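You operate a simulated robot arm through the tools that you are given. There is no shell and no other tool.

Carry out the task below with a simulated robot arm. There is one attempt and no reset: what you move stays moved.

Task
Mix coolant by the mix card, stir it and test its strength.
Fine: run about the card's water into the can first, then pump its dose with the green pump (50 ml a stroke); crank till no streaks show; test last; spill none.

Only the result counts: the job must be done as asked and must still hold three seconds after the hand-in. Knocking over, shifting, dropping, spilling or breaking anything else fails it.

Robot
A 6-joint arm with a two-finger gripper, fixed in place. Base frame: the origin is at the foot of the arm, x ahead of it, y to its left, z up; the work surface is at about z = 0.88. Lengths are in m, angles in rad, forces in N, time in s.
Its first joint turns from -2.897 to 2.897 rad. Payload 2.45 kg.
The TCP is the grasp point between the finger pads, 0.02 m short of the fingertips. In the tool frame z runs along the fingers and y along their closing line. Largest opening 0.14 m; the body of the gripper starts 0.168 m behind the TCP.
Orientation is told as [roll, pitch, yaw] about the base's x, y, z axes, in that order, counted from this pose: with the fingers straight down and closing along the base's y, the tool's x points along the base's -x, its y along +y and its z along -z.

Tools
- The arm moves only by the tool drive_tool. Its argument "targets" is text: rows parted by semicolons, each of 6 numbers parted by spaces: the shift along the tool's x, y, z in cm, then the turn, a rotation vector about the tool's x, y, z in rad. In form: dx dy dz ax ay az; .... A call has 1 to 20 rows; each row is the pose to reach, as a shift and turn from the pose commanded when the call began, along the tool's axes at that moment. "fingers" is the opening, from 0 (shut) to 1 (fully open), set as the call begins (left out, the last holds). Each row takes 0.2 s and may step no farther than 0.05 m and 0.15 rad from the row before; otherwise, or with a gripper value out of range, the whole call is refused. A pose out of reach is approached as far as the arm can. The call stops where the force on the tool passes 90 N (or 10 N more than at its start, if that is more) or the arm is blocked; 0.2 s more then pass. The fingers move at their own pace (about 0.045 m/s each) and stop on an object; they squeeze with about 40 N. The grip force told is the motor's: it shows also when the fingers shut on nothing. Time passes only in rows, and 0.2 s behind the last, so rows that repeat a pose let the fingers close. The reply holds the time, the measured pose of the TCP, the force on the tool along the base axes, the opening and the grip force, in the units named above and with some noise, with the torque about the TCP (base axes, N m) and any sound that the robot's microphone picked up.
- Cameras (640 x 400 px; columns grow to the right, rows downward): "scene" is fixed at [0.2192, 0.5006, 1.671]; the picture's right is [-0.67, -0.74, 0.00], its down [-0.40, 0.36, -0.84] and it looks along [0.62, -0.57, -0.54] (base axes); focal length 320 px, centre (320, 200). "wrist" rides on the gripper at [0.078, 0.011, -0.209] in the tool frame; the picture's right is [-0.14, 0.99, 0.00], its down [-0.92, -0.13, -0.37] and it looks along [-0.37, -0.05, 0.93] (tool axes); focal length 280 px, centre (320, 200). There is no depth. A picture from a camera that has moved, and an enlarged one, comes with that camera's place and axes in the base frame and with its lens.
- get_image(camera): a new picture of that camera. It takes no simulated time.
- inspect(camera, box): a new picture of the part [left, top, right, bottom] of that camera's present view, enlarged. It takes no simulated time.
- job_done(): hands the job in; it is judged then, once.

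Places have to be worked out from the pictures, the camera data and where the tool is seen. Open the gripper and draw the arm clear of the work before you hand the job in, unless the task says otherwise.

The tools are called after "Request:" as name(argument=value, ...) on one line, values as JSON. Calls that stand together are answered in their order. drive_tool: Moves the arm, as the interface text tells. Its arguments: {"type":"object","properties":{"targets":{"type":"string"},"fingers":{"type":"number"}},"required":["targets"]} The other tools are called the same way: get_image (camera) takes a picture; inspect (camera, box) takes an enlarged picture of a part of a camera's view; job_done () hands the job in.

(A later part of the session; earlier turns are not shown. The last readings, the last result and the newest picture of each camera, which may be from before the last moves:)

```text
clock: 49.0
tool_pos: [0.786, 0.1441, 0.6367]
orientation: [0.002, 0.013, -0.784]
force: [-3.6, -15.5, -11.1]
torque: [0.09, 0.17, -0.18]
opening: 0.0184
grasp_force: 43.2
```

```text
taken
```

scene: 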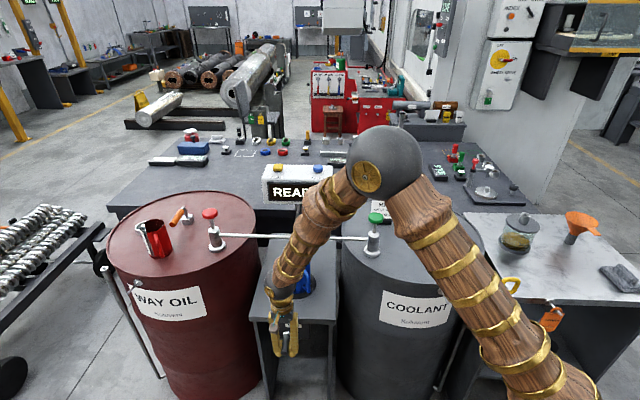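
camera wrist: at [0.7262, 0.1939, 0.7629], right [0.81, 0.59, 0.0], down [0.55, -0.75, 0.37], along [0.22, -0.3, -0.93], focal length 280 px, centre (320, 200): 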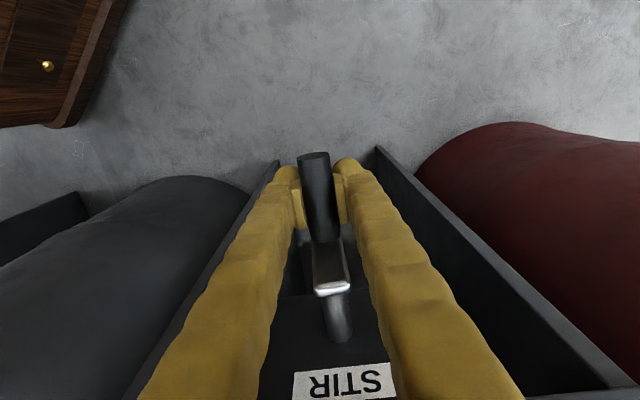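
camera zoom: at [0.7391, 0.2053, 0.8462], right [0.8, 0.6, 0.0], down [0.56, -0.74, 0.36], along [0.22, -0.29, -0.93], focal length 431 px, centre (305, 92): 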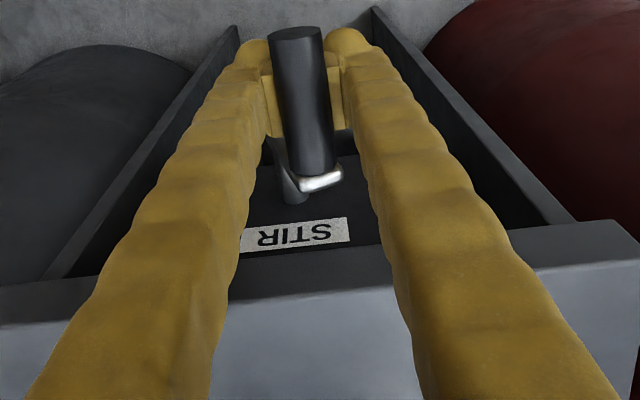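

The handle passed the top at about 203°; forces show I am about 2 mm outside the true circle, so I tighten the radius to 4.8 cm and continue down the other side to 275°.

Request:
drive_tool(targets="0 0.422 0.317 0 0 0; 0 0.799 0.671 0 0 0; 0 1.195 0.98 0 0 0; 0 1.557 1.329 0 0 0; 0 1.879 1.714 0 0 0; 0 2.161 2.131 0 0 0; 0 2.396 2.575 0 0 0; 0 2.584 3.04 0 0 0; 0 2.723 3.523 0 0 0; 0 2.81 4.018 0 0 0; 0 2.845 4.519 0 0 0; 0 2.828 5.022 0 0 0", fingers=0)

Request:
inspect(camera="scene", box=[265, 305, 325, 380])

Request:
inspect(camera="wrist", box=[260, 140, 400, 400])

```text
clock: 51.6
tool_pos: [0.808, 0.1648, 0.5882]
orientation: [0.01, 0.006, -0.784]
force: [6.9, 4.0, 2.2]
torque: [-0.17, 0.29, -0.06]
opening: 0.0
grasp_force: 29.0
```

```text
5.33 times, centred on (295, 342) of scene
camera zoom: at [0.2192, 0.5006, 1.671], right [-0.67, -0.74, 0.0], down [-0.4, 0.36, -0.84], along [0.62, -0.57, -0.54], focal length 1709 px, centre (453, -560)
```

zoom: 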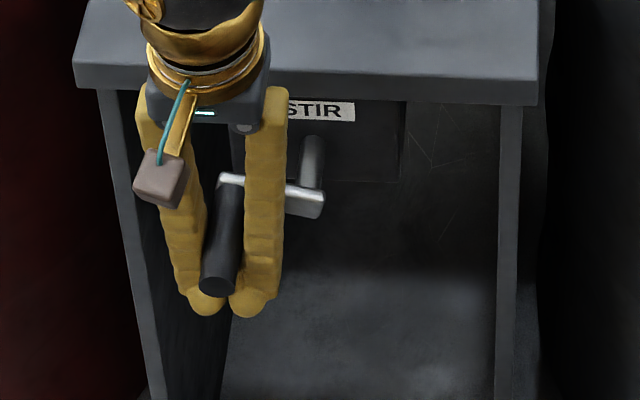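

```text
1.54 times, centred on (330, 270) of wrist
camera zoom: at [0.7603, 0.2263, 0.7982], right [0.8, 0.6, 0.01], down [0.56, -0.74, 0.36], along [0.22, -0.28, -0.93], focal length 431 px, centre (305, 92)
```

zoom: 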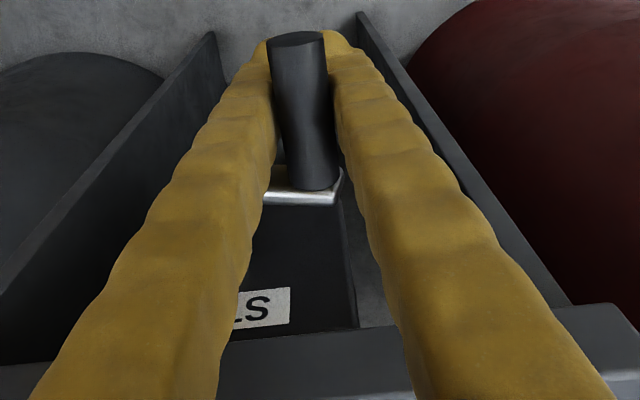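

The handle has slid up out of the pads and now sits between the fingers above the closed tips (crank at about 260°). I open the fingers and raise the tool 2.5 cm to re-centre the pads on the handle, then check the can too.

Request:
drive_tool(targets="0 0 0 0 0 0; 0 0 0 0 0 0; 0 0 0 0 0 0; 0 0 -0.8 0 0 0; 0 0 -1.7 0 0 0; 0 0 -2.5 0 0 0", fingers=0.35)

Request:
inspect(camera="scene", box=[265, 305, 325, 380])

Request:
inspect(camera="wrist", box=[260, 140, 400, 400])

Request:
inspect(camera="scene", box=[260, 230, 340, 310])

```text
clock: 53.0
tool_pos: [0.8062, 0.1641, 0.6133]
orientation: [0.002, 0.01, -0.784]
force: [0.4, -0.4, 0.4]
torque: [-0.03, 0.0, -0.01]
opening: 0.0488
grasp_force: 0.0
```

```text
5.33 times, centred on (295, 342) of scene
camera zoom: at [0.2192, 0.5006, 1.671], right [-0.67, -0.74, 0.0], down [-0.4, 0.36, -0.84], along [0.62, -0.57, -0.54], focal length 1709 px, centre (453, -560)
```

zoom: 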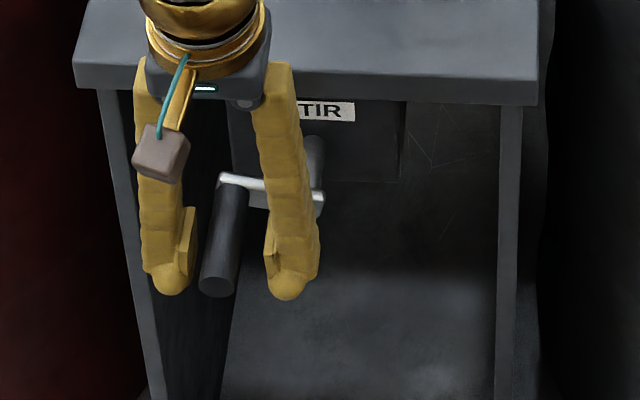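

```text
1.54 times, centred on (330, 270) of wrist
camera zoom: at [0.7585, 0.2253, 0.8219], right [0.8, 0.6, 0.0], down [0.56, -0.74, 0.36], along [0.22, -0.29, -0.93], focal length 431 px, centre (305, 92)
```

zoom: 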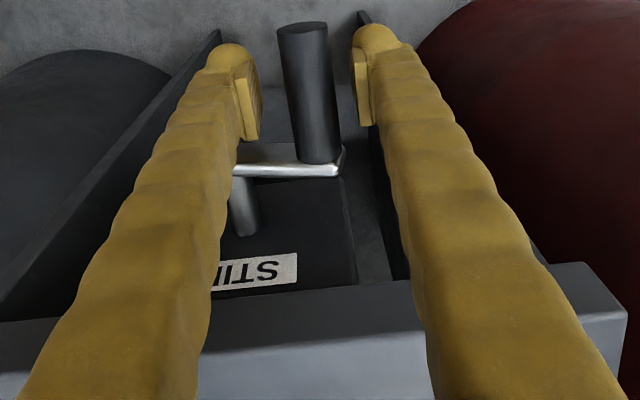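

```text
5.00 times, centred on (300, 270) of scene
camera zoom: at [0.2192, 0.5006, 1.671], right [-0.67, -0.74, 0.0], down [-0.4, 0.36, -0.84], along [0.62, -0.57, -0.54], focal length 1602 px, centre (420, -150)
```

zoom: 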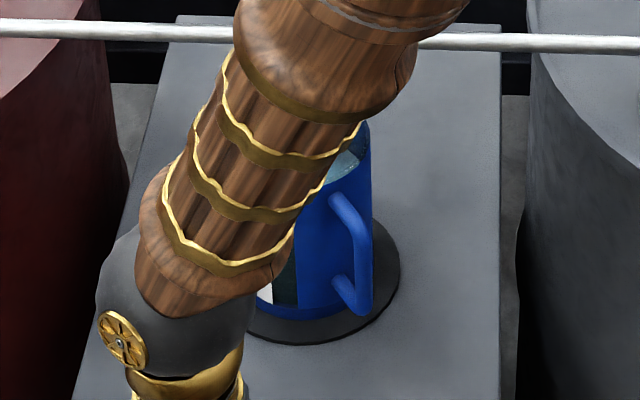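

The pads now straddle the handle at its height (crank arm about 10° above horizontal on the +side). I close on it and make a short trial down to 279° to check the refined circle (centre z≈0.606, r≈5.05).

Request:
drive_tool(targets="0 0.15 0 0 0 0; 0 0.2 0 0 0 0; 0 0.2 0 0 0 0; 0 0.2 0 0 0 0; 0 0.263 0.396 0 0 0; 0 0.263 0.924 0 0 0; 0 0.208 1.45 0 0 0", fingers=0)

Request:
inspect(camera="scene", box=[265, 305, 325, 380])

```text
clock: 54.6
tool_pos: [0.8091, 0.1679, 0.5987]
orientation: [0.005, 0.006, -0.782]
force: [29.1, 41.5, 4.0]
torque: [-0.84, 0.63, -0.28]
opening: 0.0192
grasp_force: 44.5
```

```text
5.33 times, centred on (295, 342) of scene
camera zoom: at [0.2192, 0.5006, 1.671], right [-0.67, -0.74, 0.0], down [-0.4, 0.36, -0.84], along [0.62, -0.57, -0.54], focal length 1709 px, centre (453, -560)
```

zoom: 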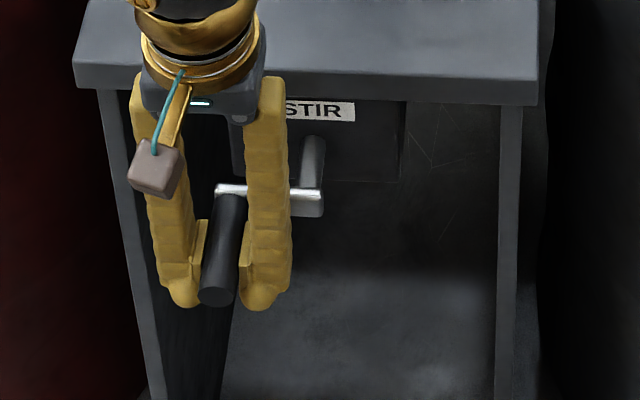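

The crank is about horizontal now; the 50 N outward push says the circle centre is ~2.5 mm farther along +lateral. I re-centre (lateral 0.641, z 0.601, r 5.0) and continue to about 314°.

Request:
drive_tool(targets="0 0.211 0.406 0 0 0; 0 0.111 0.92 0 0 0; 0 -0.042 1.42 0 0 0; 0 -0.246 1.902 0 0 0; 0 -0.5 2.36 0 0 0; 0 -0.8 2.788 0 0 0; 0 -1.143 3.183 0 0 0", fingers=0)

Request:
inspect(camera="scene", box=[265, 305, 325, 380])

Request:
inspect(camera="wrist", box=[260, 140, 400, 400])

```text
clock: 55.8
tool_pos: [0.8067, 0.165, 0.5745]
orientation: [0.009, 0.005, -0.78]
force: [6.8, 4.8, -10.2]
torque: [0.21, 0.09, -0.42]
opening: 0.0186
grasp_force: 44.5
stopped in row 6: the force on the tool passed its limit at 101 N (the readings are from after the stop); the commanded pose is now the measured one
```

```text
5.33 times, centred on (295, 342) of scene
camera zoom: at [0.2192, 0.5006, 1.671], right [-0.67, -0.74, 0.0], down [-0.4, 0.36, -0.84], along [0.62, -0.57, -0.54], focal length 1709 px, centre (453, -560)
```

zoom: 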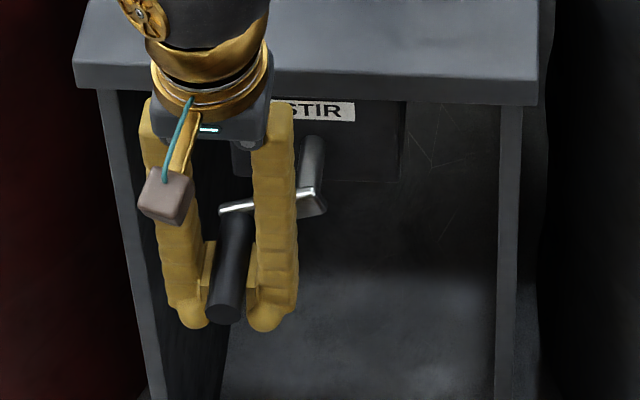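

```text
1.54 times, centred on (330, 270) of wrist
camera zoom: at [0.7586, 0.2259, 0.7837], right [0.8, 0.61, 0.01], down [0.56, -0.74, 0.36], along [0.22, -0.28, -0.93], focal length 431 px, centre (305, 92)
```

zoom: 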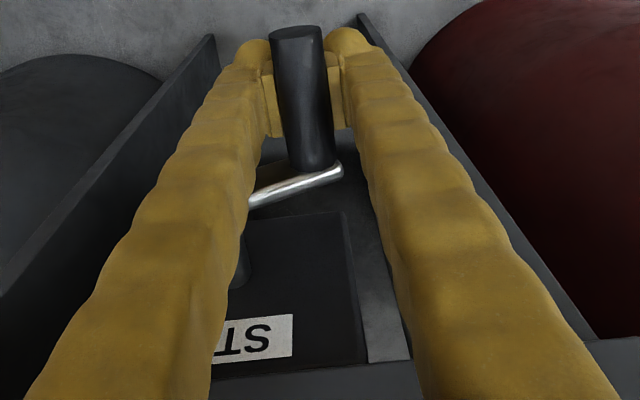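

The stop came from the handle lagging while driven vertically by friction. Before going on I look at the visible bit of the can's surface to judge the mixing so far.

Request:
inspect(camera="scene", box=[285, 235, 325, 300])

Request:
get_image(camera="scene")

```text
6.15 times, centred on (305, 268) of scene
camera zoom: at [0.2192, 0.5006, 1.671], right [-0.67, -0.74, 0.0], down [-0.4, 0.36, -0.84], along [0.62, -0.57, -0.54], focal length 1972 px, centre (412, -215)
```

zoom: 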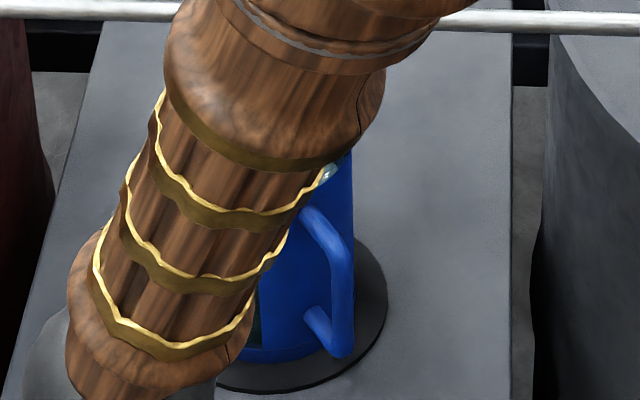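

```text
taken
```

scene: 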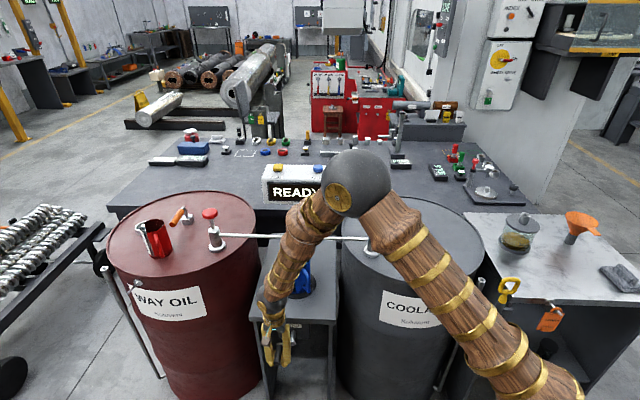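

The can is hidden by the forearm here, so I keep turning: from about 296° down to the bottom (360°), slower at 4° per row on the re-fitted circle.

Request:
drive_tool(targets="0 -0.177 0.375 0 0 0; 0 -0.363 0.674 0 0 0; 0 -0.571 0.959 0 0 0; 0 -0.797 1.229 0 0 0; 0 -1.042 1.483 0 0 0; 0 -1.304 1.719 0 0 0; 0 -1.582 1.936 0 0 0; 0 -1.874 2.133 0 0 0; 0 -2.179 2.309 0 0 0; 0 -2.496 2.463 0 0 0; 0 -2.823 2.595 0 0 0; 0 -3.158 2.705 0 0 0; 0 -3.5 2.79 0 0 0; 0 -3.847 2.851 0 0 0; 0 -4.198 2.888 0 0 0; 0 -4.55 2.9 0 0 0", fingers=0)

Request:
inspect(camera="scene", box=[265, 305, 325, 380])

Request:
inspect(camera="scene", box=[270, 235, 330, 300])

```text
clock: 56.9
tool_pos: [0.8036, 0.1601, 0.5618]
orientation: [0.015, 0.003, -0.782]
force: [10.3, 7.2, -14.3]
torque: [-0.06, 0.13, -0.55]
opening: 0.0185
grasp_force: 43.9
stopped in row 5: the force on the tool passed its limit at 97 N (the readings are from after the stop); the commanded pose is now the measured one
```

```text
5.33 times, centred on (295, 342) of scene
camera zoom: at [0.2192, 0.5006, 1.671], right [-0.67, -0.74, 0.0], down [-0.4, 0.36, -0.84], along [0.62, -0.57, -0.54], focal length 1709 px, centre (453, -560)
```

zoom: 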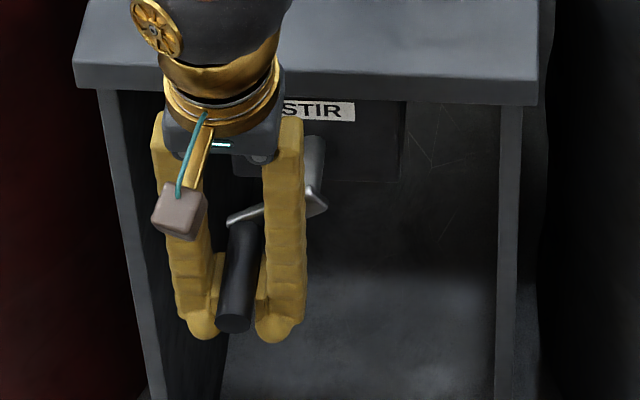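

```text
6.15 times, centred on (300, 268) of scene
camera zoom: at [0.2192, 0.5006, 1.671], right [-0.67, -0.74, 0.0], down [-0.4, 0.36, -0.84], along [0.62, -0.57, -0.54], focal length 1972 px, centre (443, -215)
```

zoom: 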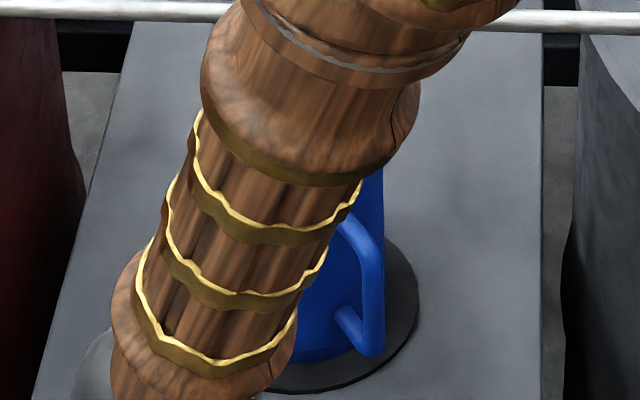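

The handle slips in the pads when driven straight down, so friction alone is weak there. Better: use the closed fingers as a loop around the handle — closed pads lift it, finger sides push sideways, and the palm presses it down. I open slightly, shift 8 mm outward and lower so the pads close beneath the handle.

Request:
drive_tool(targets="0 0 0 0 0 0; 0.4 0 0 0 0 0; 0.8 0 0.6 0 0 0; 0.8 0 1.3 0 0 0; 0.8 0 2 0 0 0", fingers=0.3)

Request:
inspect(camera="scene", box=[255, 280, 335, 380])

Request:
get_image(camera="wrist")

```text
clock: 58.1
tool_pos: [0.7968, 0.1661, 0.5421]
orientation: [0.012, 0.003, -0.782]
force: [-0.2, 0.2, 0.2]
torque: [-0.01, 0.02, -0.04]
opening: 0.042
grasp_force: 0.1
```

```text
4.00 times, centred on (295, 330) of scene
camera zoom: at [0.2192, 0.5006, 1.671], right [-0.67, -0.74, 0.0], down [-0.4, 0.36, -0.84], along [0.62, -0.57, -0.54], focal length 1282 px, centre (420, -320)
```

zoom: 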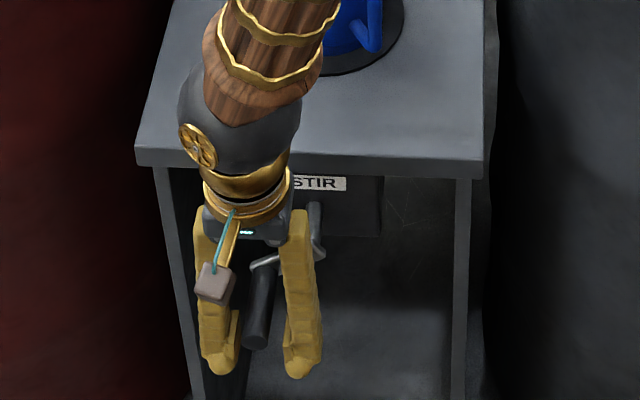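

```text
taken
camera wrist: at [0.7479, 0.2274, 0.7512], right [0.8, 0.61, 0.01], down [0.56, -0.74, 0.36], along [0.23, -0.28, -0.93], focal length 280 px, centre (320, 200)
```

wrist: 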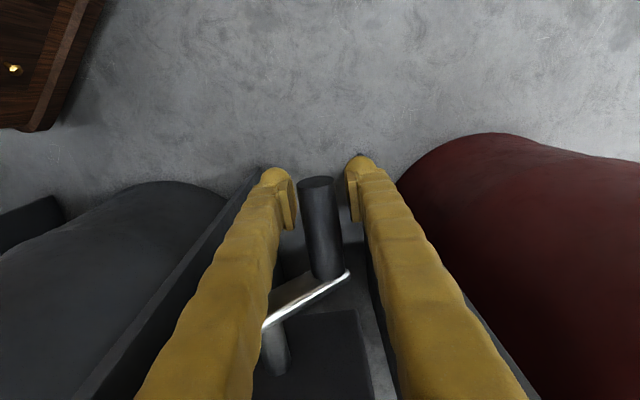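

The tips are now below the handle, which sits between the fingers. I close the fingers beneath it and lower the tool 10 cm so the palm comes near the handle.

Request:
drive_tool(targets="0 0 0 0 0 0; 0 0 0 0 0 0; 0 0 0 0 0 0; 0 0 0.2 0 0 0; 0 0 2.5 0 0 0; 0 0 5 0 0 0; 0 0 7.5 0 0 0; 0 0 10 0 0 0", fingers=0)

Request:
inspect(camera="scene", box=[255, 280, 335, 380])

Request:
get_image(camera="wrist")

```text
clock: 59.9
tool_pos: [0.7985, 0.1665, 0.4422]
orientation: [0.012, 0.002, -0.781]
force: [0.5, -0.3, -0.6]
torque: [0.0, -0.01, 0.0]
opening: 0.0002
grasp_force: 29.7
```

```text
4.00 times, centred on (295, 330) of scene
camera zoom: at [0.2192, 0.5006, 1.671], right [-0.67, -0.74, 0.0], down [-0.4, 0.36, -0.84], along [0.62, -0.57, -0.54], focal length 1282 px, centre (420, -320)
```

zoom: 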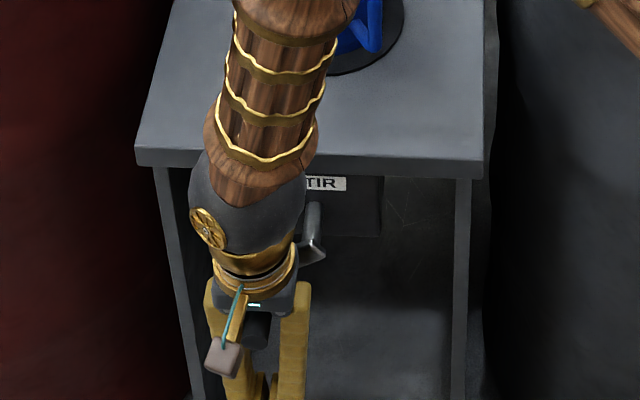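

```text
taken
camera wrist: at [0.7486, 0.2286, 0.651], right [0.8, 0.61, 0.01], down [0.56, -0.74, 0.36], along [0.23, -0.28, -0.93], focal length 280 px, centre (320, 200)
```

wrist: 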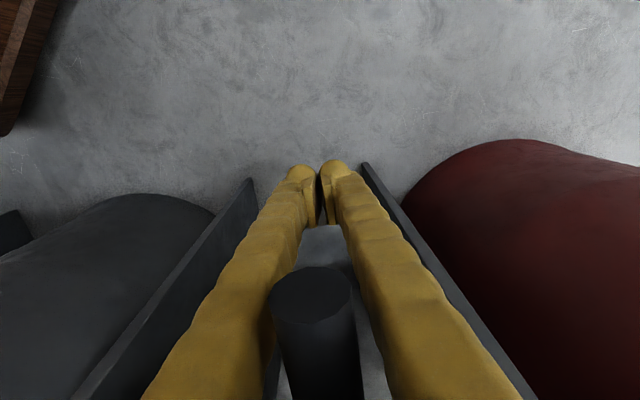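

The handle is inside the closed loop near the palm, and the wrist has about 2.5 cm to the stand edge. I shift 5 mm further out and press the handle down with the palm along the arc toward the bottom.

Request:
drive_tool(targets="0.3 0.04 1.2 0 0 0; 0.5 0.04 2.3 0 0 0; 0.5 -0.1 2.7 0 0 0; 0.5 -0.29 3.05 0 0 0; 0.5 -0.47 3.25 0 0 0; 0.5 -0.66 3.43 0 0 0; 0.5 -0.95 3.6 0 0 0; 0.5 -1.27 3.76 0 0 0; 0.5 -1.64 3.9 0 0 0; 0.5 -2.01 4.05 0 0 0; 0.5 -2.4 4.15 0 0 0; 0.5 -2.78 4.28 0 0 0; 0.5 -3.13 4.37 0 0 0; 0.5 -3.48 4.45 0 0 0", fingers=0)

Request:
inspect(camera="scene", box=[255, 280, 335, 380])

Request:
get_image(camera="wrist")

```text
clock: 60.9
tool_pos: [0.7953, 0.1712, 0.4172]
orientation: [0.018, 0.0, -0.78]
force: [-9.4, 5.5, 28.7]
torque: [-2.47, -1.6, 0.54]
opening: 0.0
grasp_force: 29.3
stopped in row 4: the force on the tool passed its limit at 102 N (the readings are from after the stop); the commanded pose is now the measured one
```

```text
4.00 times, centred on (295, 330) of scene
camera zoom: at [0.2192, 0.5006, 1.671], right [-0.67, -0.74, 0.0], down [-0.4, 0.36, -0.84], along [0.62, -0.57, -0.54], focal length 1282 px, centre (420, -320)
```

zoom: 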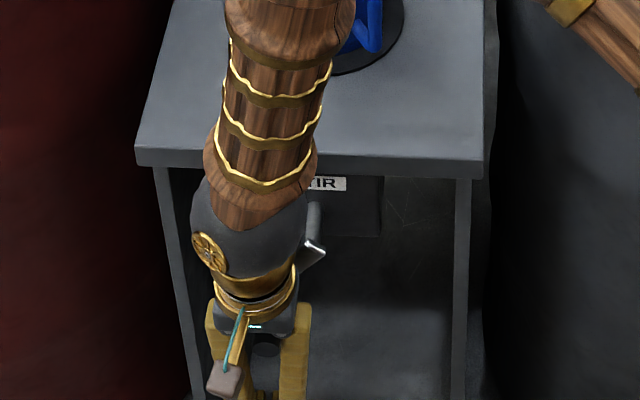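

```text
taken
camera wrist: at [0.7449, 0.232, 0.6271], right [0.79, 0.61, 0.02], down [0.56, -0.74, 0.37], along [0.23, -0.28, -0.93], focal length 280 px, centre (320, 200)
```

wrist: 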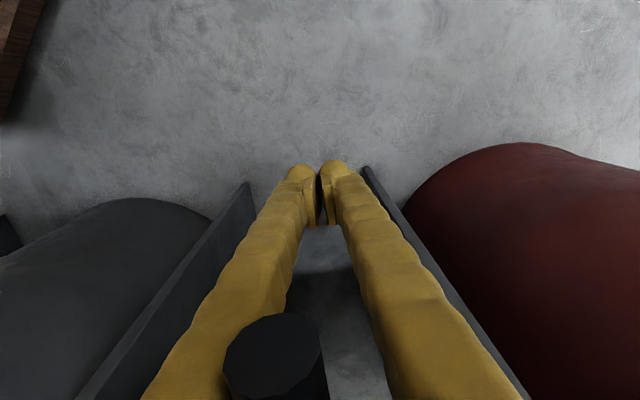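

The palm reached the handle but pushing at ~2 cm/s met over 100 N, so the crank is strongly speed-damped. I now push much slower (about 0.5–0.8 cm/s) and re-centre sideways.

Request:
drive_tool(targets="0 -0.15 0.05 0 0 0; 0 -0.3 0.12 0 0 0; 0 -0.45 0.19 0 0 0; 0 -0.6 0.26 0 0 0; 0 -0.75 0.33 0 0 0; 0 -0.9 0.4 0 0 0", fingers=0)

Request:
get_image(camera="wrist")

Request:
inspect(camera="scene", box=[255, 280, 335, 380])

```text
clock: 61.8
tool_pos: [0.7956, 0.1715, 0.418]
orientation: [0.022, -0.004, -0.773]
force: [-0.3, 10.0, 22.2]
torque: [-3.15, -0.12, 0.69]
opening: 0.0
grasp_force: 29.2
stopped in row 4: the force on the tool passed its limit at 96 N (the readings are from after the stop); the commanded pose is now the measured one
```

```text
taken
camera wrist: at [0.744, 0.2312, 0.6268], right [0.79, 0.61, 0.02], down [0.56, -0.74, 0.37], along [0.24, -0.28, -0.93], focal length 280 px, centre (320, 200)
```

wrist: 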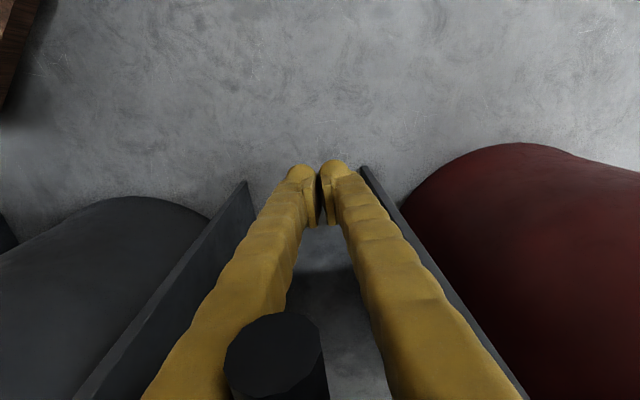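

```text
4.00 times, centred on (295, 330) of scene
camera zoom: at [0.2192, 0.5006, 1.671], right [-0.67, -0.74, 0.0], down [-0.4, 0.36, -0.84], along [0.62, -0.57, -0.54], focal length 1282 px, centre (420, -320)
```

zoom: 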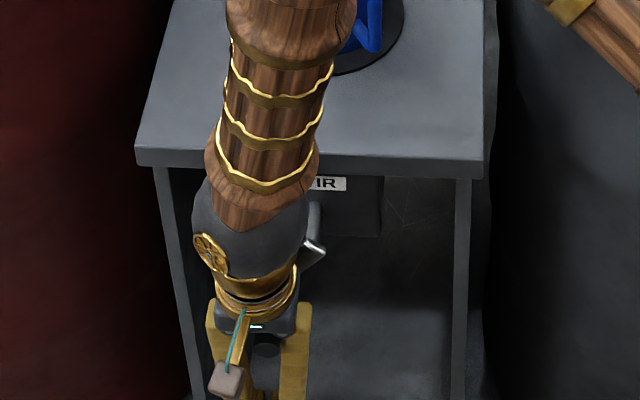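

The tool is blocked because the wrist ring is touching the crank arm's pivot end, so the palm idea doesn't fit. I back out: slightly outward and straight up (staying inside the loop, without lifting the handle).

Request:
drive_tool(targets="0.3 0 -0.5 0 0 0; 0.5 0 -2 0 0 0; 0.5 0 -4.5 0 0 0; 0.5 0 -7 0 0 0; 0.5 0 -9.5 0 0 0; 0.5 0 -11.3 0 0 0", fingers=0)

Request:
get_image(camera="wrist")

Request:
inspect(camera="scene", box=[255, 280, 335, 380])

```text
clock: 63.2
tool_pos: [0.7904, 0.1714, 0.5295]
orientation: [0.02, -0.002, -0.772]
force: [-0.6, -0.3, -0.4]
torque: [-0.03, -0.02, -0.03]
opening: 0.0
grasp_force: 29.6
```

```text
taken
camera wrist: at [0.7392, 0.2326, 0.7386], right [0.79, 0.61, 0.02], down [0.56, -0.74, 0.37], along [0.24, -0.28, -0.93], focal length 280 px, centre (320, 200)
```

wrist: 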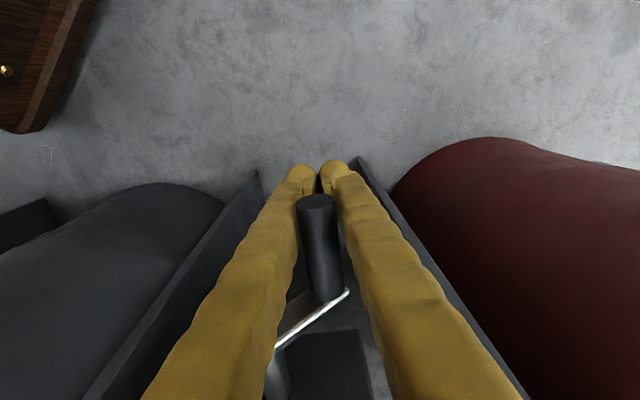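

```text
4.00 times, centred on (295, 330) of scene
camera zoom: at [0.2192, 0.5006, 1.671], right [-0.67, -0.74, 0.0], down [-0.4, 0.36, -0.84], along [0.62, -0.57, -0.54], focal length 1282 px, centre (420, -320)
```

zoom: 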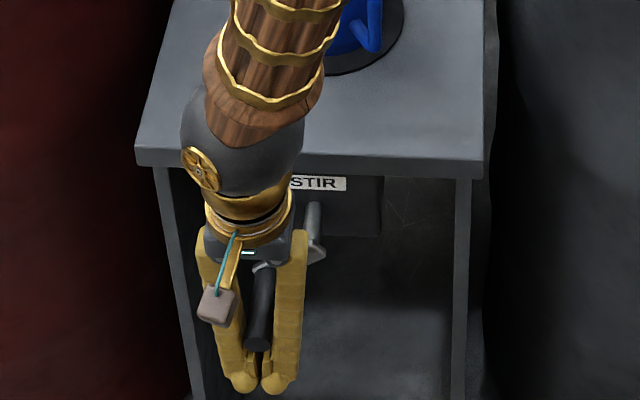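

The handle is still at about 305°, free inside the loop. I open, lift the tool well clear, fix its small tilt, and use the chance to look at the can's surface.

Request:
drive_tool(targets="0 0 0 0 0 0; 0 0 0 0 0 0; 0 0 -2 0.005 -0.004 0.004; 0 0 -5 0.01 -0.008 0.008; 0 0 -9 0.0157 -0.0125 0.013; 0 0 -13.5 0.0157 -0.0125 0.013; 0 0 -18 0.0157 -0.0125 0.013; 0 0 -22.5 0.0157 -0.0125 0.013", fingers=0.35)

Request:
inspect(camera="scene", box=[260, 235, 340, 385])

Request:
inspect(camera="wrist", box=[220, 90, 440, 400])

```text
clock: 65.0
tool_pos: [0.7846, 0.1697, 0.7564]
orientation: [0.006, -0.014, -0.786]
force: [0.0, -0.6, -0.4]
torque: [0.03, -0.03, -0.03]
opening: 0.0486
grasp_force: 0.1
```

```text
2.67 times, centred on (300, 310) of scene
camera zoom: at [0.2192, 0.5006, 1.671], right [-0.67, -0.74, 0.0], down [-0.4, 0.36, -0.84], along [0.62, -0.57, -0.54], focal length 855 px, centre (373, -93)
```

zoom: 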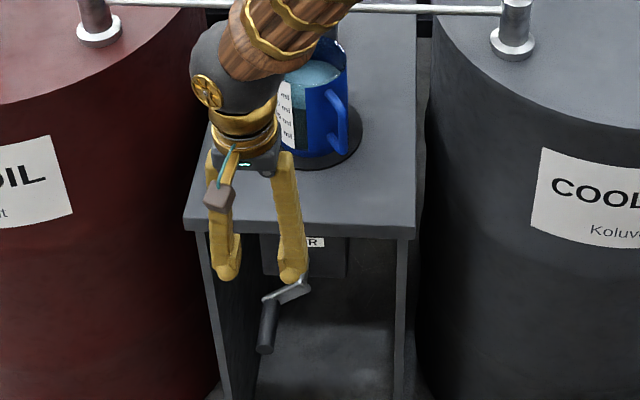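

```text
1.29 times, centred on (330, 245) of wrist
camera zoom: at [0.7349, 0.2348, 0.9632], right [0.8, 0.6, 0.01], down [0.55, -0.74, 0.38], along [0.23, -0.3, -0.92], focal length 362 px, centre (307, 142)
```

zoom: 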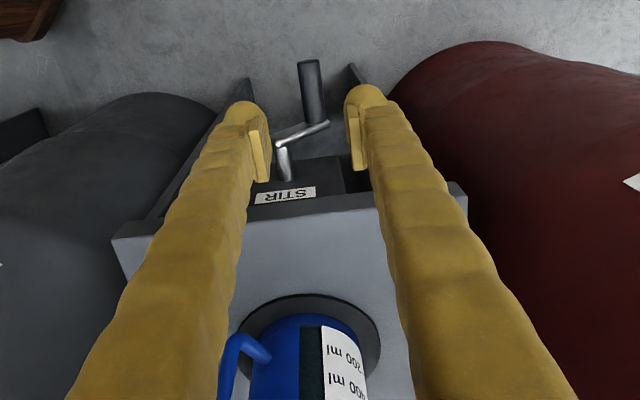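

The can surface is visible again; I zoom in on it for streaks, and on the crank for its exact angle.

Request:
inspect(camera="scene", box=[285, 245, 320, 295])

Request:
inspect(camera="scene", box=[260, 320, 320, 380])

Request:
inspect(camera="wrist", box=[270, 120, 360, 200])

```text
8.00 times, centred on (302, 270) of scene
camera zoom: at [0.2192, 0.5006, 1.671], right [-0.67, -0.74, 0.0], down [-0.4, 0.36, -0.84], along [0.62, -0.57, -0.54], focal length 2564 px, centre (460, -360)
```

zoom: 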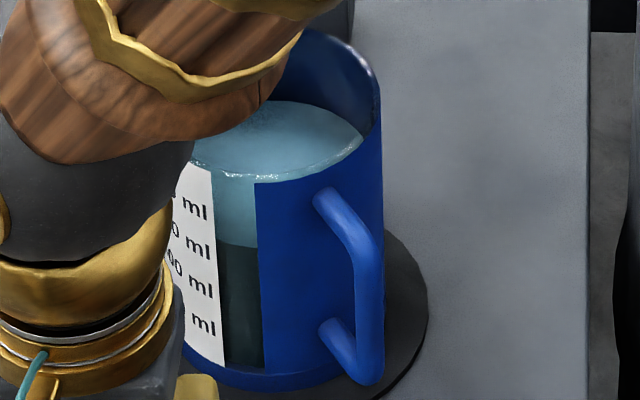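

```text
6.67 times, centred on (290, 350) of scene
camera zoom: at [0.2192, 0.5006, 1.671], right [-0.67, -0.74, 0.0], down [-0.4, 0.36, -0.84], along [0.62, -0.57, -0.54], focal length 2137 px, centre (520, -800)
```

zoom: 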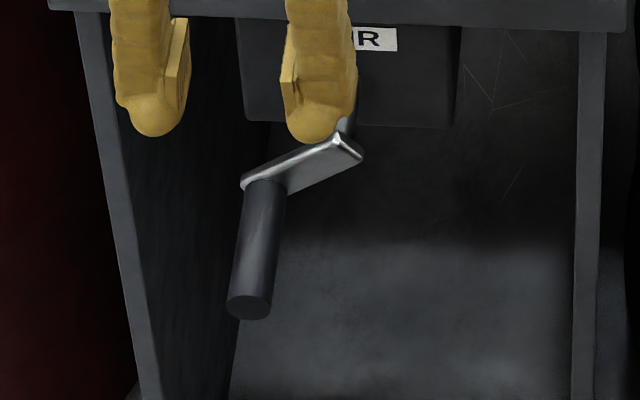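

```text
5.00 times, centred on (315, 160) of wrist
camera zoom: at [0.7349, 0.2348, 0.9632], right [0.8, 0.6, 0.01], down [0.55, -0.74, 0.38], along [0.23, -0.3, -0.92], focal length 1402 px, centre (345, 400)
```

zoom: 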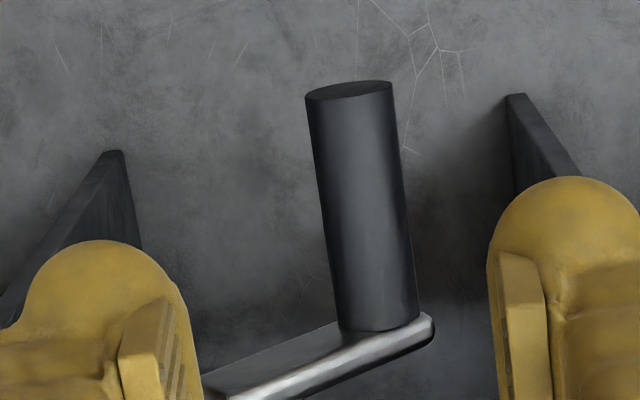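

The surface looks nearly uniform now. I enlarge it strongly to see whether any streaks remain.

Request:
inspect(camera="scene", box=[298, 254, 318, 270])

Request:
inspect(camera="scene", box=[290, 265, 304, 292])

```text
16.00 times, centred on (308, 262) of scene
camera zoom: at [0.2192, 0.5006, 1.671], right [-0.67, -0.74, 0.0], down [-0.4, 0.36, -0.84], along [0.62, -0.57, -0.54], focal length 5128 px, centre (512, -792)
```

zoom: 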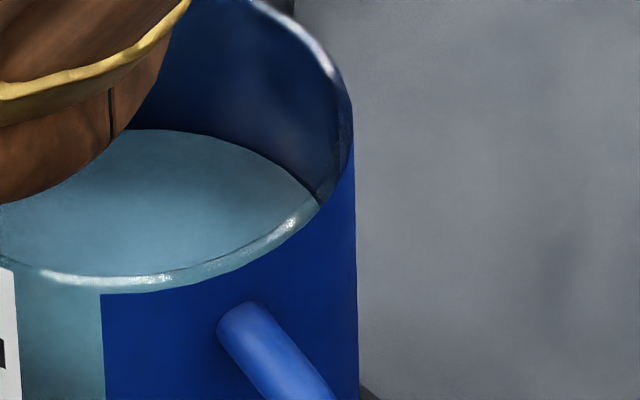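

```text
14.81 times, centred on (297, 278) of scene
camera zoom: at [0.2192, 0.5006, 1.671], right [-0.67, -0.74, 0.0], down [-0.4, 0.36, -0.84], along [0.62, -0.57, -0.54], focal length 4748 px, centre (661, -963)
```

zoom: 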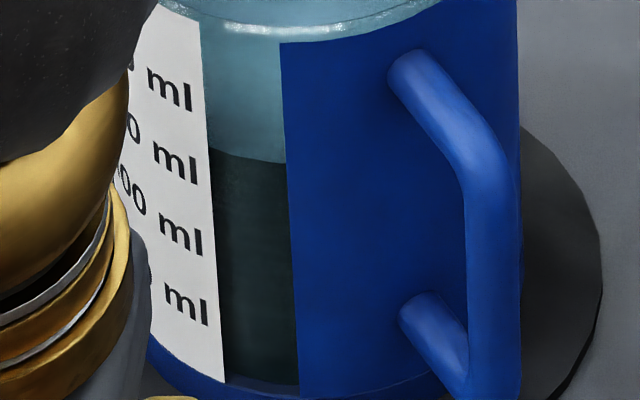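

No streaks are visible in this part. I withdraw upward with open fingers to view the whole surface from above before deciding the stirring is complete.

Request:
drive_tool(targets="0 0 -4.4 0.006 0.014 0; 0 0 -8.8 0.006 0.014 0; 0 0 -13.2 0.006 0.014 0; 0 0 -17.6 0.006 0.014 0; 0 0 -22 0.006 0.014 0; 0 0 -26.4 0.006 0.014 0; 0 0 -30.8 0.006 0.014 0; 0 0 -35.2 0.006 0.014 0; 0 0 -39.6 0.006 0.014 0; 0 0 -44 0.006 0.014 0", fingers=1)

Request:
get_image(camera="wrist")

Request:
inspect(camera="wrist", box=[290, 190, 390, 290])

Request:
inspect(camera="scene", box=[275, 245, 325, 300])

```text
clock: 67.2
tool_pos: [0.7793, 0.1709, 1.194]
orientation: [-0.003, -0.001, -0.788]
force: [-0.4, -0.7, -0.2]
torque: [0.02, 0.03, -0.03]
opening: 0.1399
grasp_force: 0.1
```

```text
taken
camera wrist: at [0.7327, 0.2356, 1.4043], right [0.8, 0.6, 0.0], down [0.56, -0.74, 0.37], along [0.22, -0.3, -0.93], focal length 280 px, centre (320, 200)
```

wrist: 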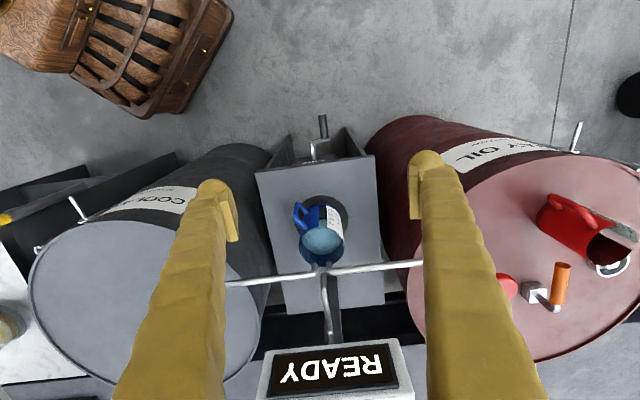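

```text
4.00 times, centred on (340, 240) of wrist
camera zoom: at [0.7327, 0.2356, 1.4043], right [0.8, 0.6, 0.0], down [0.56, -0.74, 0.37], along [0.22, -0.3, -0.93], focal length 1122 px, centre (240, 40)
```

zoom: 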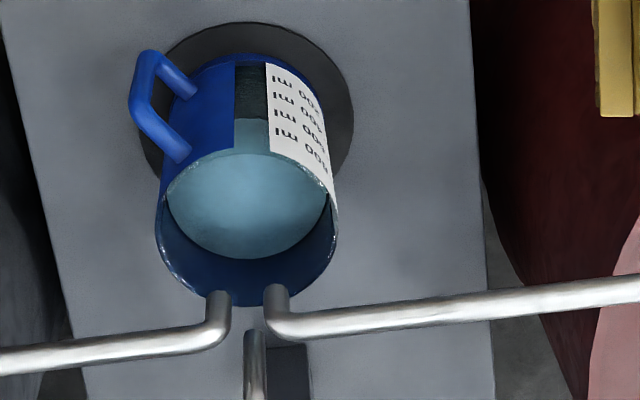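

```text
7.27 times, centred on (300, 272) of scene
camera zoom: at [0.2192, 0.5006, 1.671], right [-0.67, -0.74, 0.0], down [-0.4, 0.36, -0.84], along [0.62, -0.57, -0.54], focal length 2331 px, centre (466, -327)
```

zoom: 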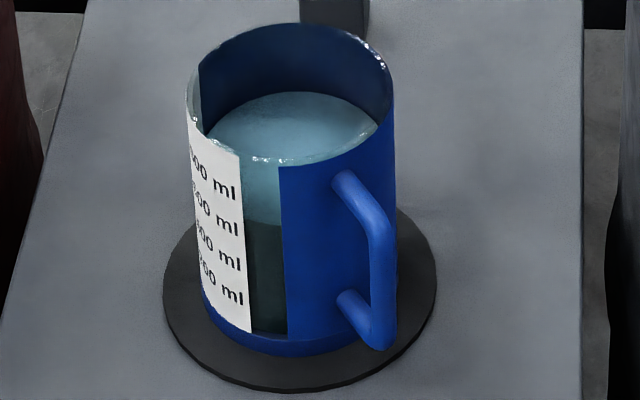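

The whole surface appears evenly coloured. I check it once more at high zoom in the wrist view.

Request:
inspect(camera="wrist", box=[318, 225, 346, 258])

Request:
inspect(camera="scene", box=[288, 252, 308, 272])

```text
12.12 times, centred on (332, 242) of wrist
camera zoom: at [0.7327, 0.2356, 1.4043], right [0.8, 0.6, 0.0], down [0.56, -0.74, 0.37], along [0.22, -0.3, -0.93], focal length 3399 px, centre (174, -303)
```

zoom: 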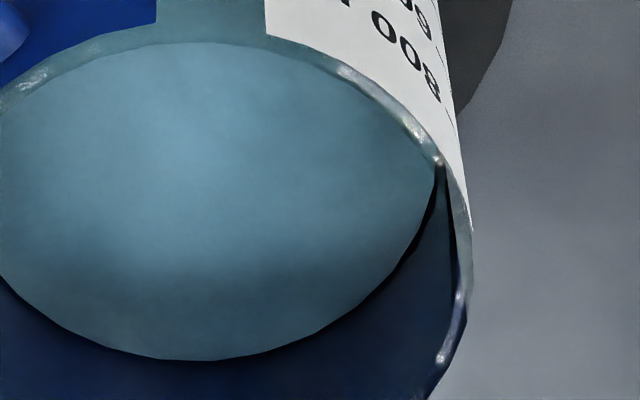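

```text
16.00 times, centred on (298, 262) of scene
camera zoom: at [0.2192, 0.5006, 1.671], right [-0.67, -0.74, 0.0], down [-0.4, 0.36, -0.84], along [0.62, -0.57, -0.54], focal length 5128 px, centre (672, -792)
```

zoom: 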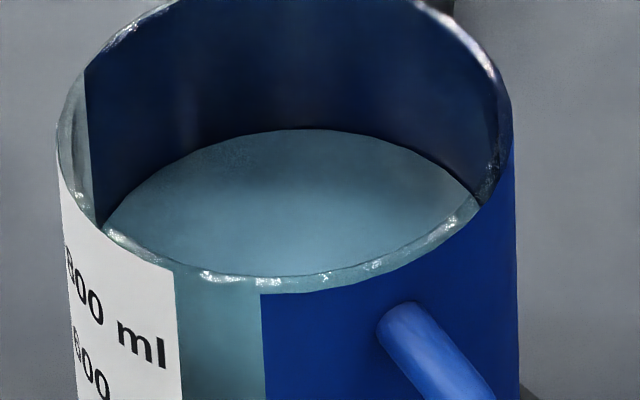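

No streaks remain anywhere, so stirring is done. Now for the test: I rise and travel toward the display box, turning the yaw back to face it and closing the fingers.

Request:
drive_tool(targets="-3.89 -0.88 -1.88 0 0 -0.086; -7.78 -1.77 -3.75 0 0 -0.172; -11.67 -2.65 -5.63 0 0 -0.258; -15.56 -3.54 -7.5 0 0 -0.345; -19.45 -4.42 -9.38 0 0 -0.431; -23.34 -5.3 -11.25 0 0 -0.517; -27.23 -6.19 -13.13 0 0 -0.603; -31.1 -7.07 -15 0 0 -0.69", fingers=0)

Request:
get_image(camera="wrist")

```text
clock: 69.0
tool_pos: [0.9482, -0.0972, 1.3458]
orientation: [-0.002, -0.003, -0.095]
force: [-0.3, 0.1, 0.1]
torque: [-0.04, -0.05, 0.0]
opening: 0.0
grasp_force: 16.7
```

```text
taken
camera wrist: at [0.8722, -0.0787, 1.5552], right [0.23, 0.97, 0.0], down [0.9, -0.21, 0.37], along [0.36, -0.09, -0.93], focal length 280 px, centre (320, 200)
```

wrist: 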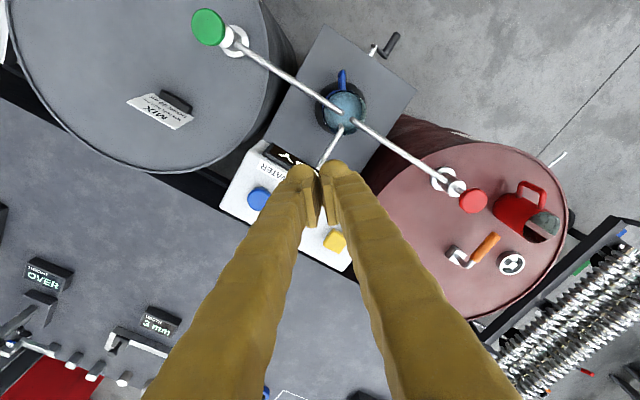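

The yellow TEST button projects to (1.121,-0.111,1.12) again. I approach it with a 0.6 rad outward tilt, stopping about 5 cm above.

Request:
drive_tool(targets="-2.98 0.05 2.43 0 -0.1 0; -5.95 0.1 4.87 0 -0.2 0; -8.93 0.15 7.3 0 -0.3 0; -11.9 0.2 9.73 0 -0.4 0; -14.88 0.25 12.17 0 -0.5 0; -17.85 0.3 14.6 0 -0.6 0", fingers=0)

Request:
get_image(camera="wrist")

Request:
inspect(camera="scene", box=[240, 110, 360, 215])

```text
clock: 70.4
tool_pos: [1.1258, -0.1107, 1.2002]
orientation: [-0.001, -0.601, -0.097]
force: [0.4, -0.2, 0.1]
torque: [0.01, -0.01, -0.03]
opening: 0.0
grasp_force: 29.3
```

```text
taken
camera wrist: at [0.9464, -0.0823, 1.3271], right [0.21, 0.97, 0.08], down [0.53, -0.18, 0.83], along [0.82, -0.13, -0.56], focal length 280 px, centre (320, 200)
```

wrist: 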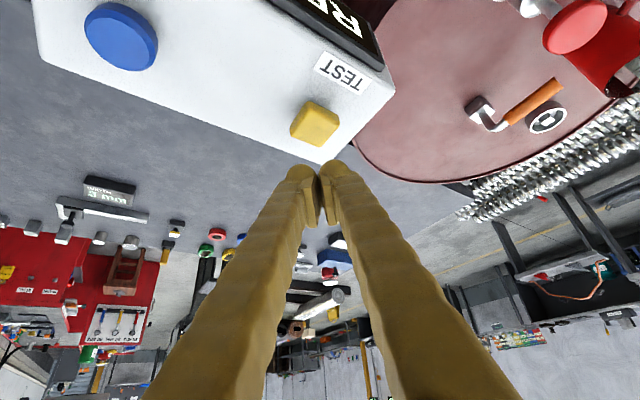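

```text
3.81 times, centred on (300, 162) of scene
camera zoom: at [0.2192, 0.5006, 1.671], right [-0.67, -0.74, 0.0], down [-0.4, 0.36, -0.84], along [0.62, -0.57, -0.54], focal length 1221 px, centre (396, 343)
```

zoom: 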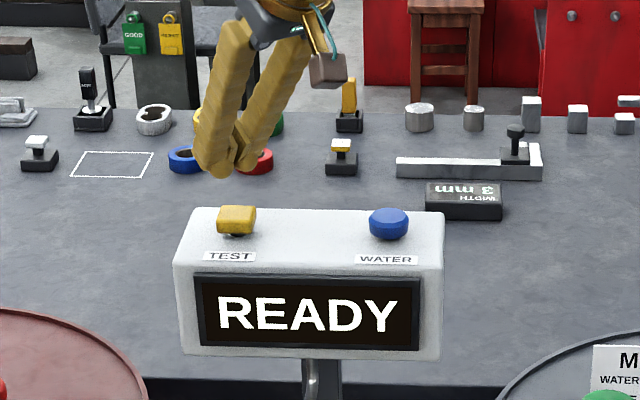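

The tips are lined up above the yellow button, reached without trouble. I descend 4.2 cm vertically to just above it.

Request:
drive_tool(targets="1.27 0.1 1.73 0 0 0; 2.1 0.1 2.9 0 0 0; 2.57 0.1 3.5 0 0 0", fingers=0)

Request:
get_image(camera="wrist")

Request:
inspect(camera="scene", box=[240, 110, 360, 215])

```text
clock: 71.2
tool_pos: [1.1264, -0.1113, 1.1559]
orientation: [-0.002, -0.6, -0.096]
force: [0.1, -1.3, 0.5]
torque: [0.01, 0.0, 0.02]
opening: 0.0061
grasp_force: 28.9
```

```text
taken
camera wrist: at [0.9456, -0.0817, 1.2839], right [0.21, 0.97, 0.08], down [0.54, -0.18, 0.82], along [0.82, -0.13, -0.56], focal length 280 px, centre (320, 200)
```

wrist: 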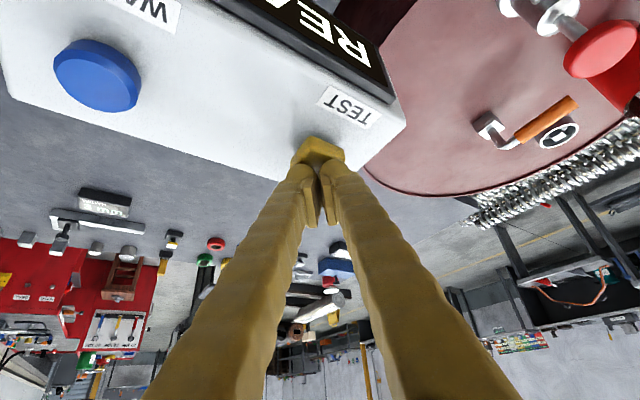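

```text
3.81 times, centred on (300, 162) of scene
camera zoom: at [0.2192, 0.5006, 1.671], right [-0.67, -0.74, 0.0], down [-0.4, 0.36, -0.84], along [0.62, -0.57, -0.54], focal length 1221 px, centre (396, 343)
```

zoom: 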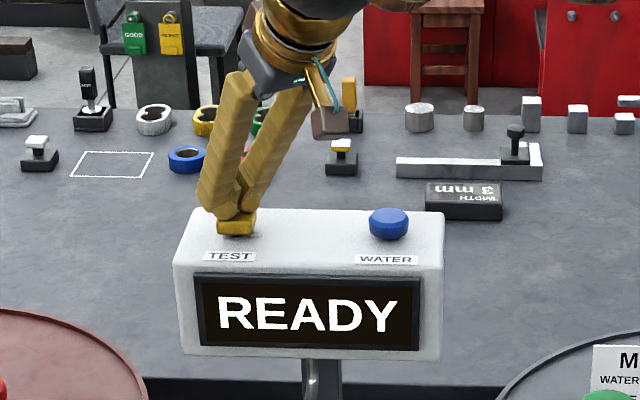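

The tips are touching the yellow button. I press a few millimetres and listen for the click.

Request:
drive_tool(targets="0.17 0 0.25 0 0 0; 0.34 0 0.5 0 0 0", fingers=0)

Request:
inspect(camera="scene", box=[240, 110, 360, 215])

```text
clock: 71.8
tool_pos: [1.1258, -0.1109, 1.1498]
orientation: [-0.003, -0.601, -0.095]
force: [-2.0, 1.6, 7.2]
torque: [0.03, 0.11, -0.01]
opening: 0.0061
grasp_force: 29.2
heard: click
```

```text
3.81 times, centred on (300, 162) of scene
camera zoom: at [0.2192, 0.5006, 1.671], right [-0.67, -0.74, 0.0], down [-0.4, 0.36, -0.84], along [0.62, -0.57, -0.54], focal length 1221 px, centre (396, 343)
```

zoom: 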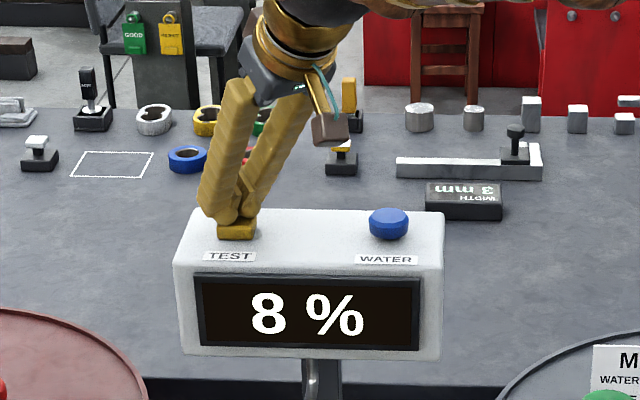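

The tester reads 8 %, which matches 50 ml in about 600 ml water. I lift straight off the button and retreat, keeping the fingers shut until clear.

Request:
drive_tool(targets="-1.88 0 -2.75 0 0 0; -3.77 0 -5.5 0 0 0; -5.65 0 -8.25 0 0 0; -3.93 -0.34 -12.03 0 0.086 0; -2.2 -0.68 -15.81 0 0.171 0; -0.48 -1.02 -19.59 0 0.257 0; 1.24 -1.35 -23.36 0 0.343 0; 2.97 -1.69 -27.14 0 0.429 0; 4.69 -2.03 -30.92 0 0.514 0; 6.41 -2.37 -34.7 0 0.6 0", fingers=0)

Request:
get_image(camera="scene")

Request:
inspect(camera="scene", box=[240, 150, 360, 310])

```text
clock: 74.0
tool_pos: [0.8748, -0.1099, 1.4013]
orientation: [-0.002, 0.002, -0.098]
force: [0.2, 0.8, -0.4]
torque: [-0.01, 0.02, 0.03]
opening: 0.0
grasp_force: 29.2
```

```text
taken
```

scene: 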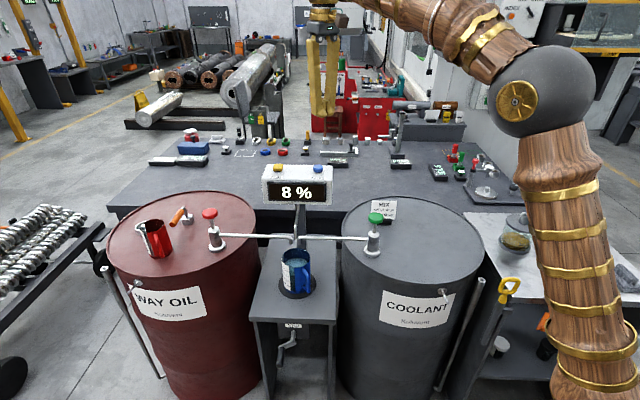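

```text
2.50 times, centred on (300, 230) of scene
camera zoom: at [0.2192, 0.5006, 1.671], right [-0.67, -0.74, 0.0], down [-0.4, 0.36, -0.84], along [0.62, -0.57, -0.54], focal length 801 px, centre (370, 125)
```

zoom: 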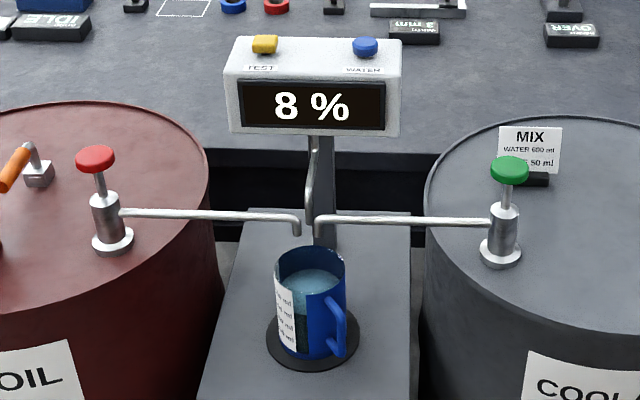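

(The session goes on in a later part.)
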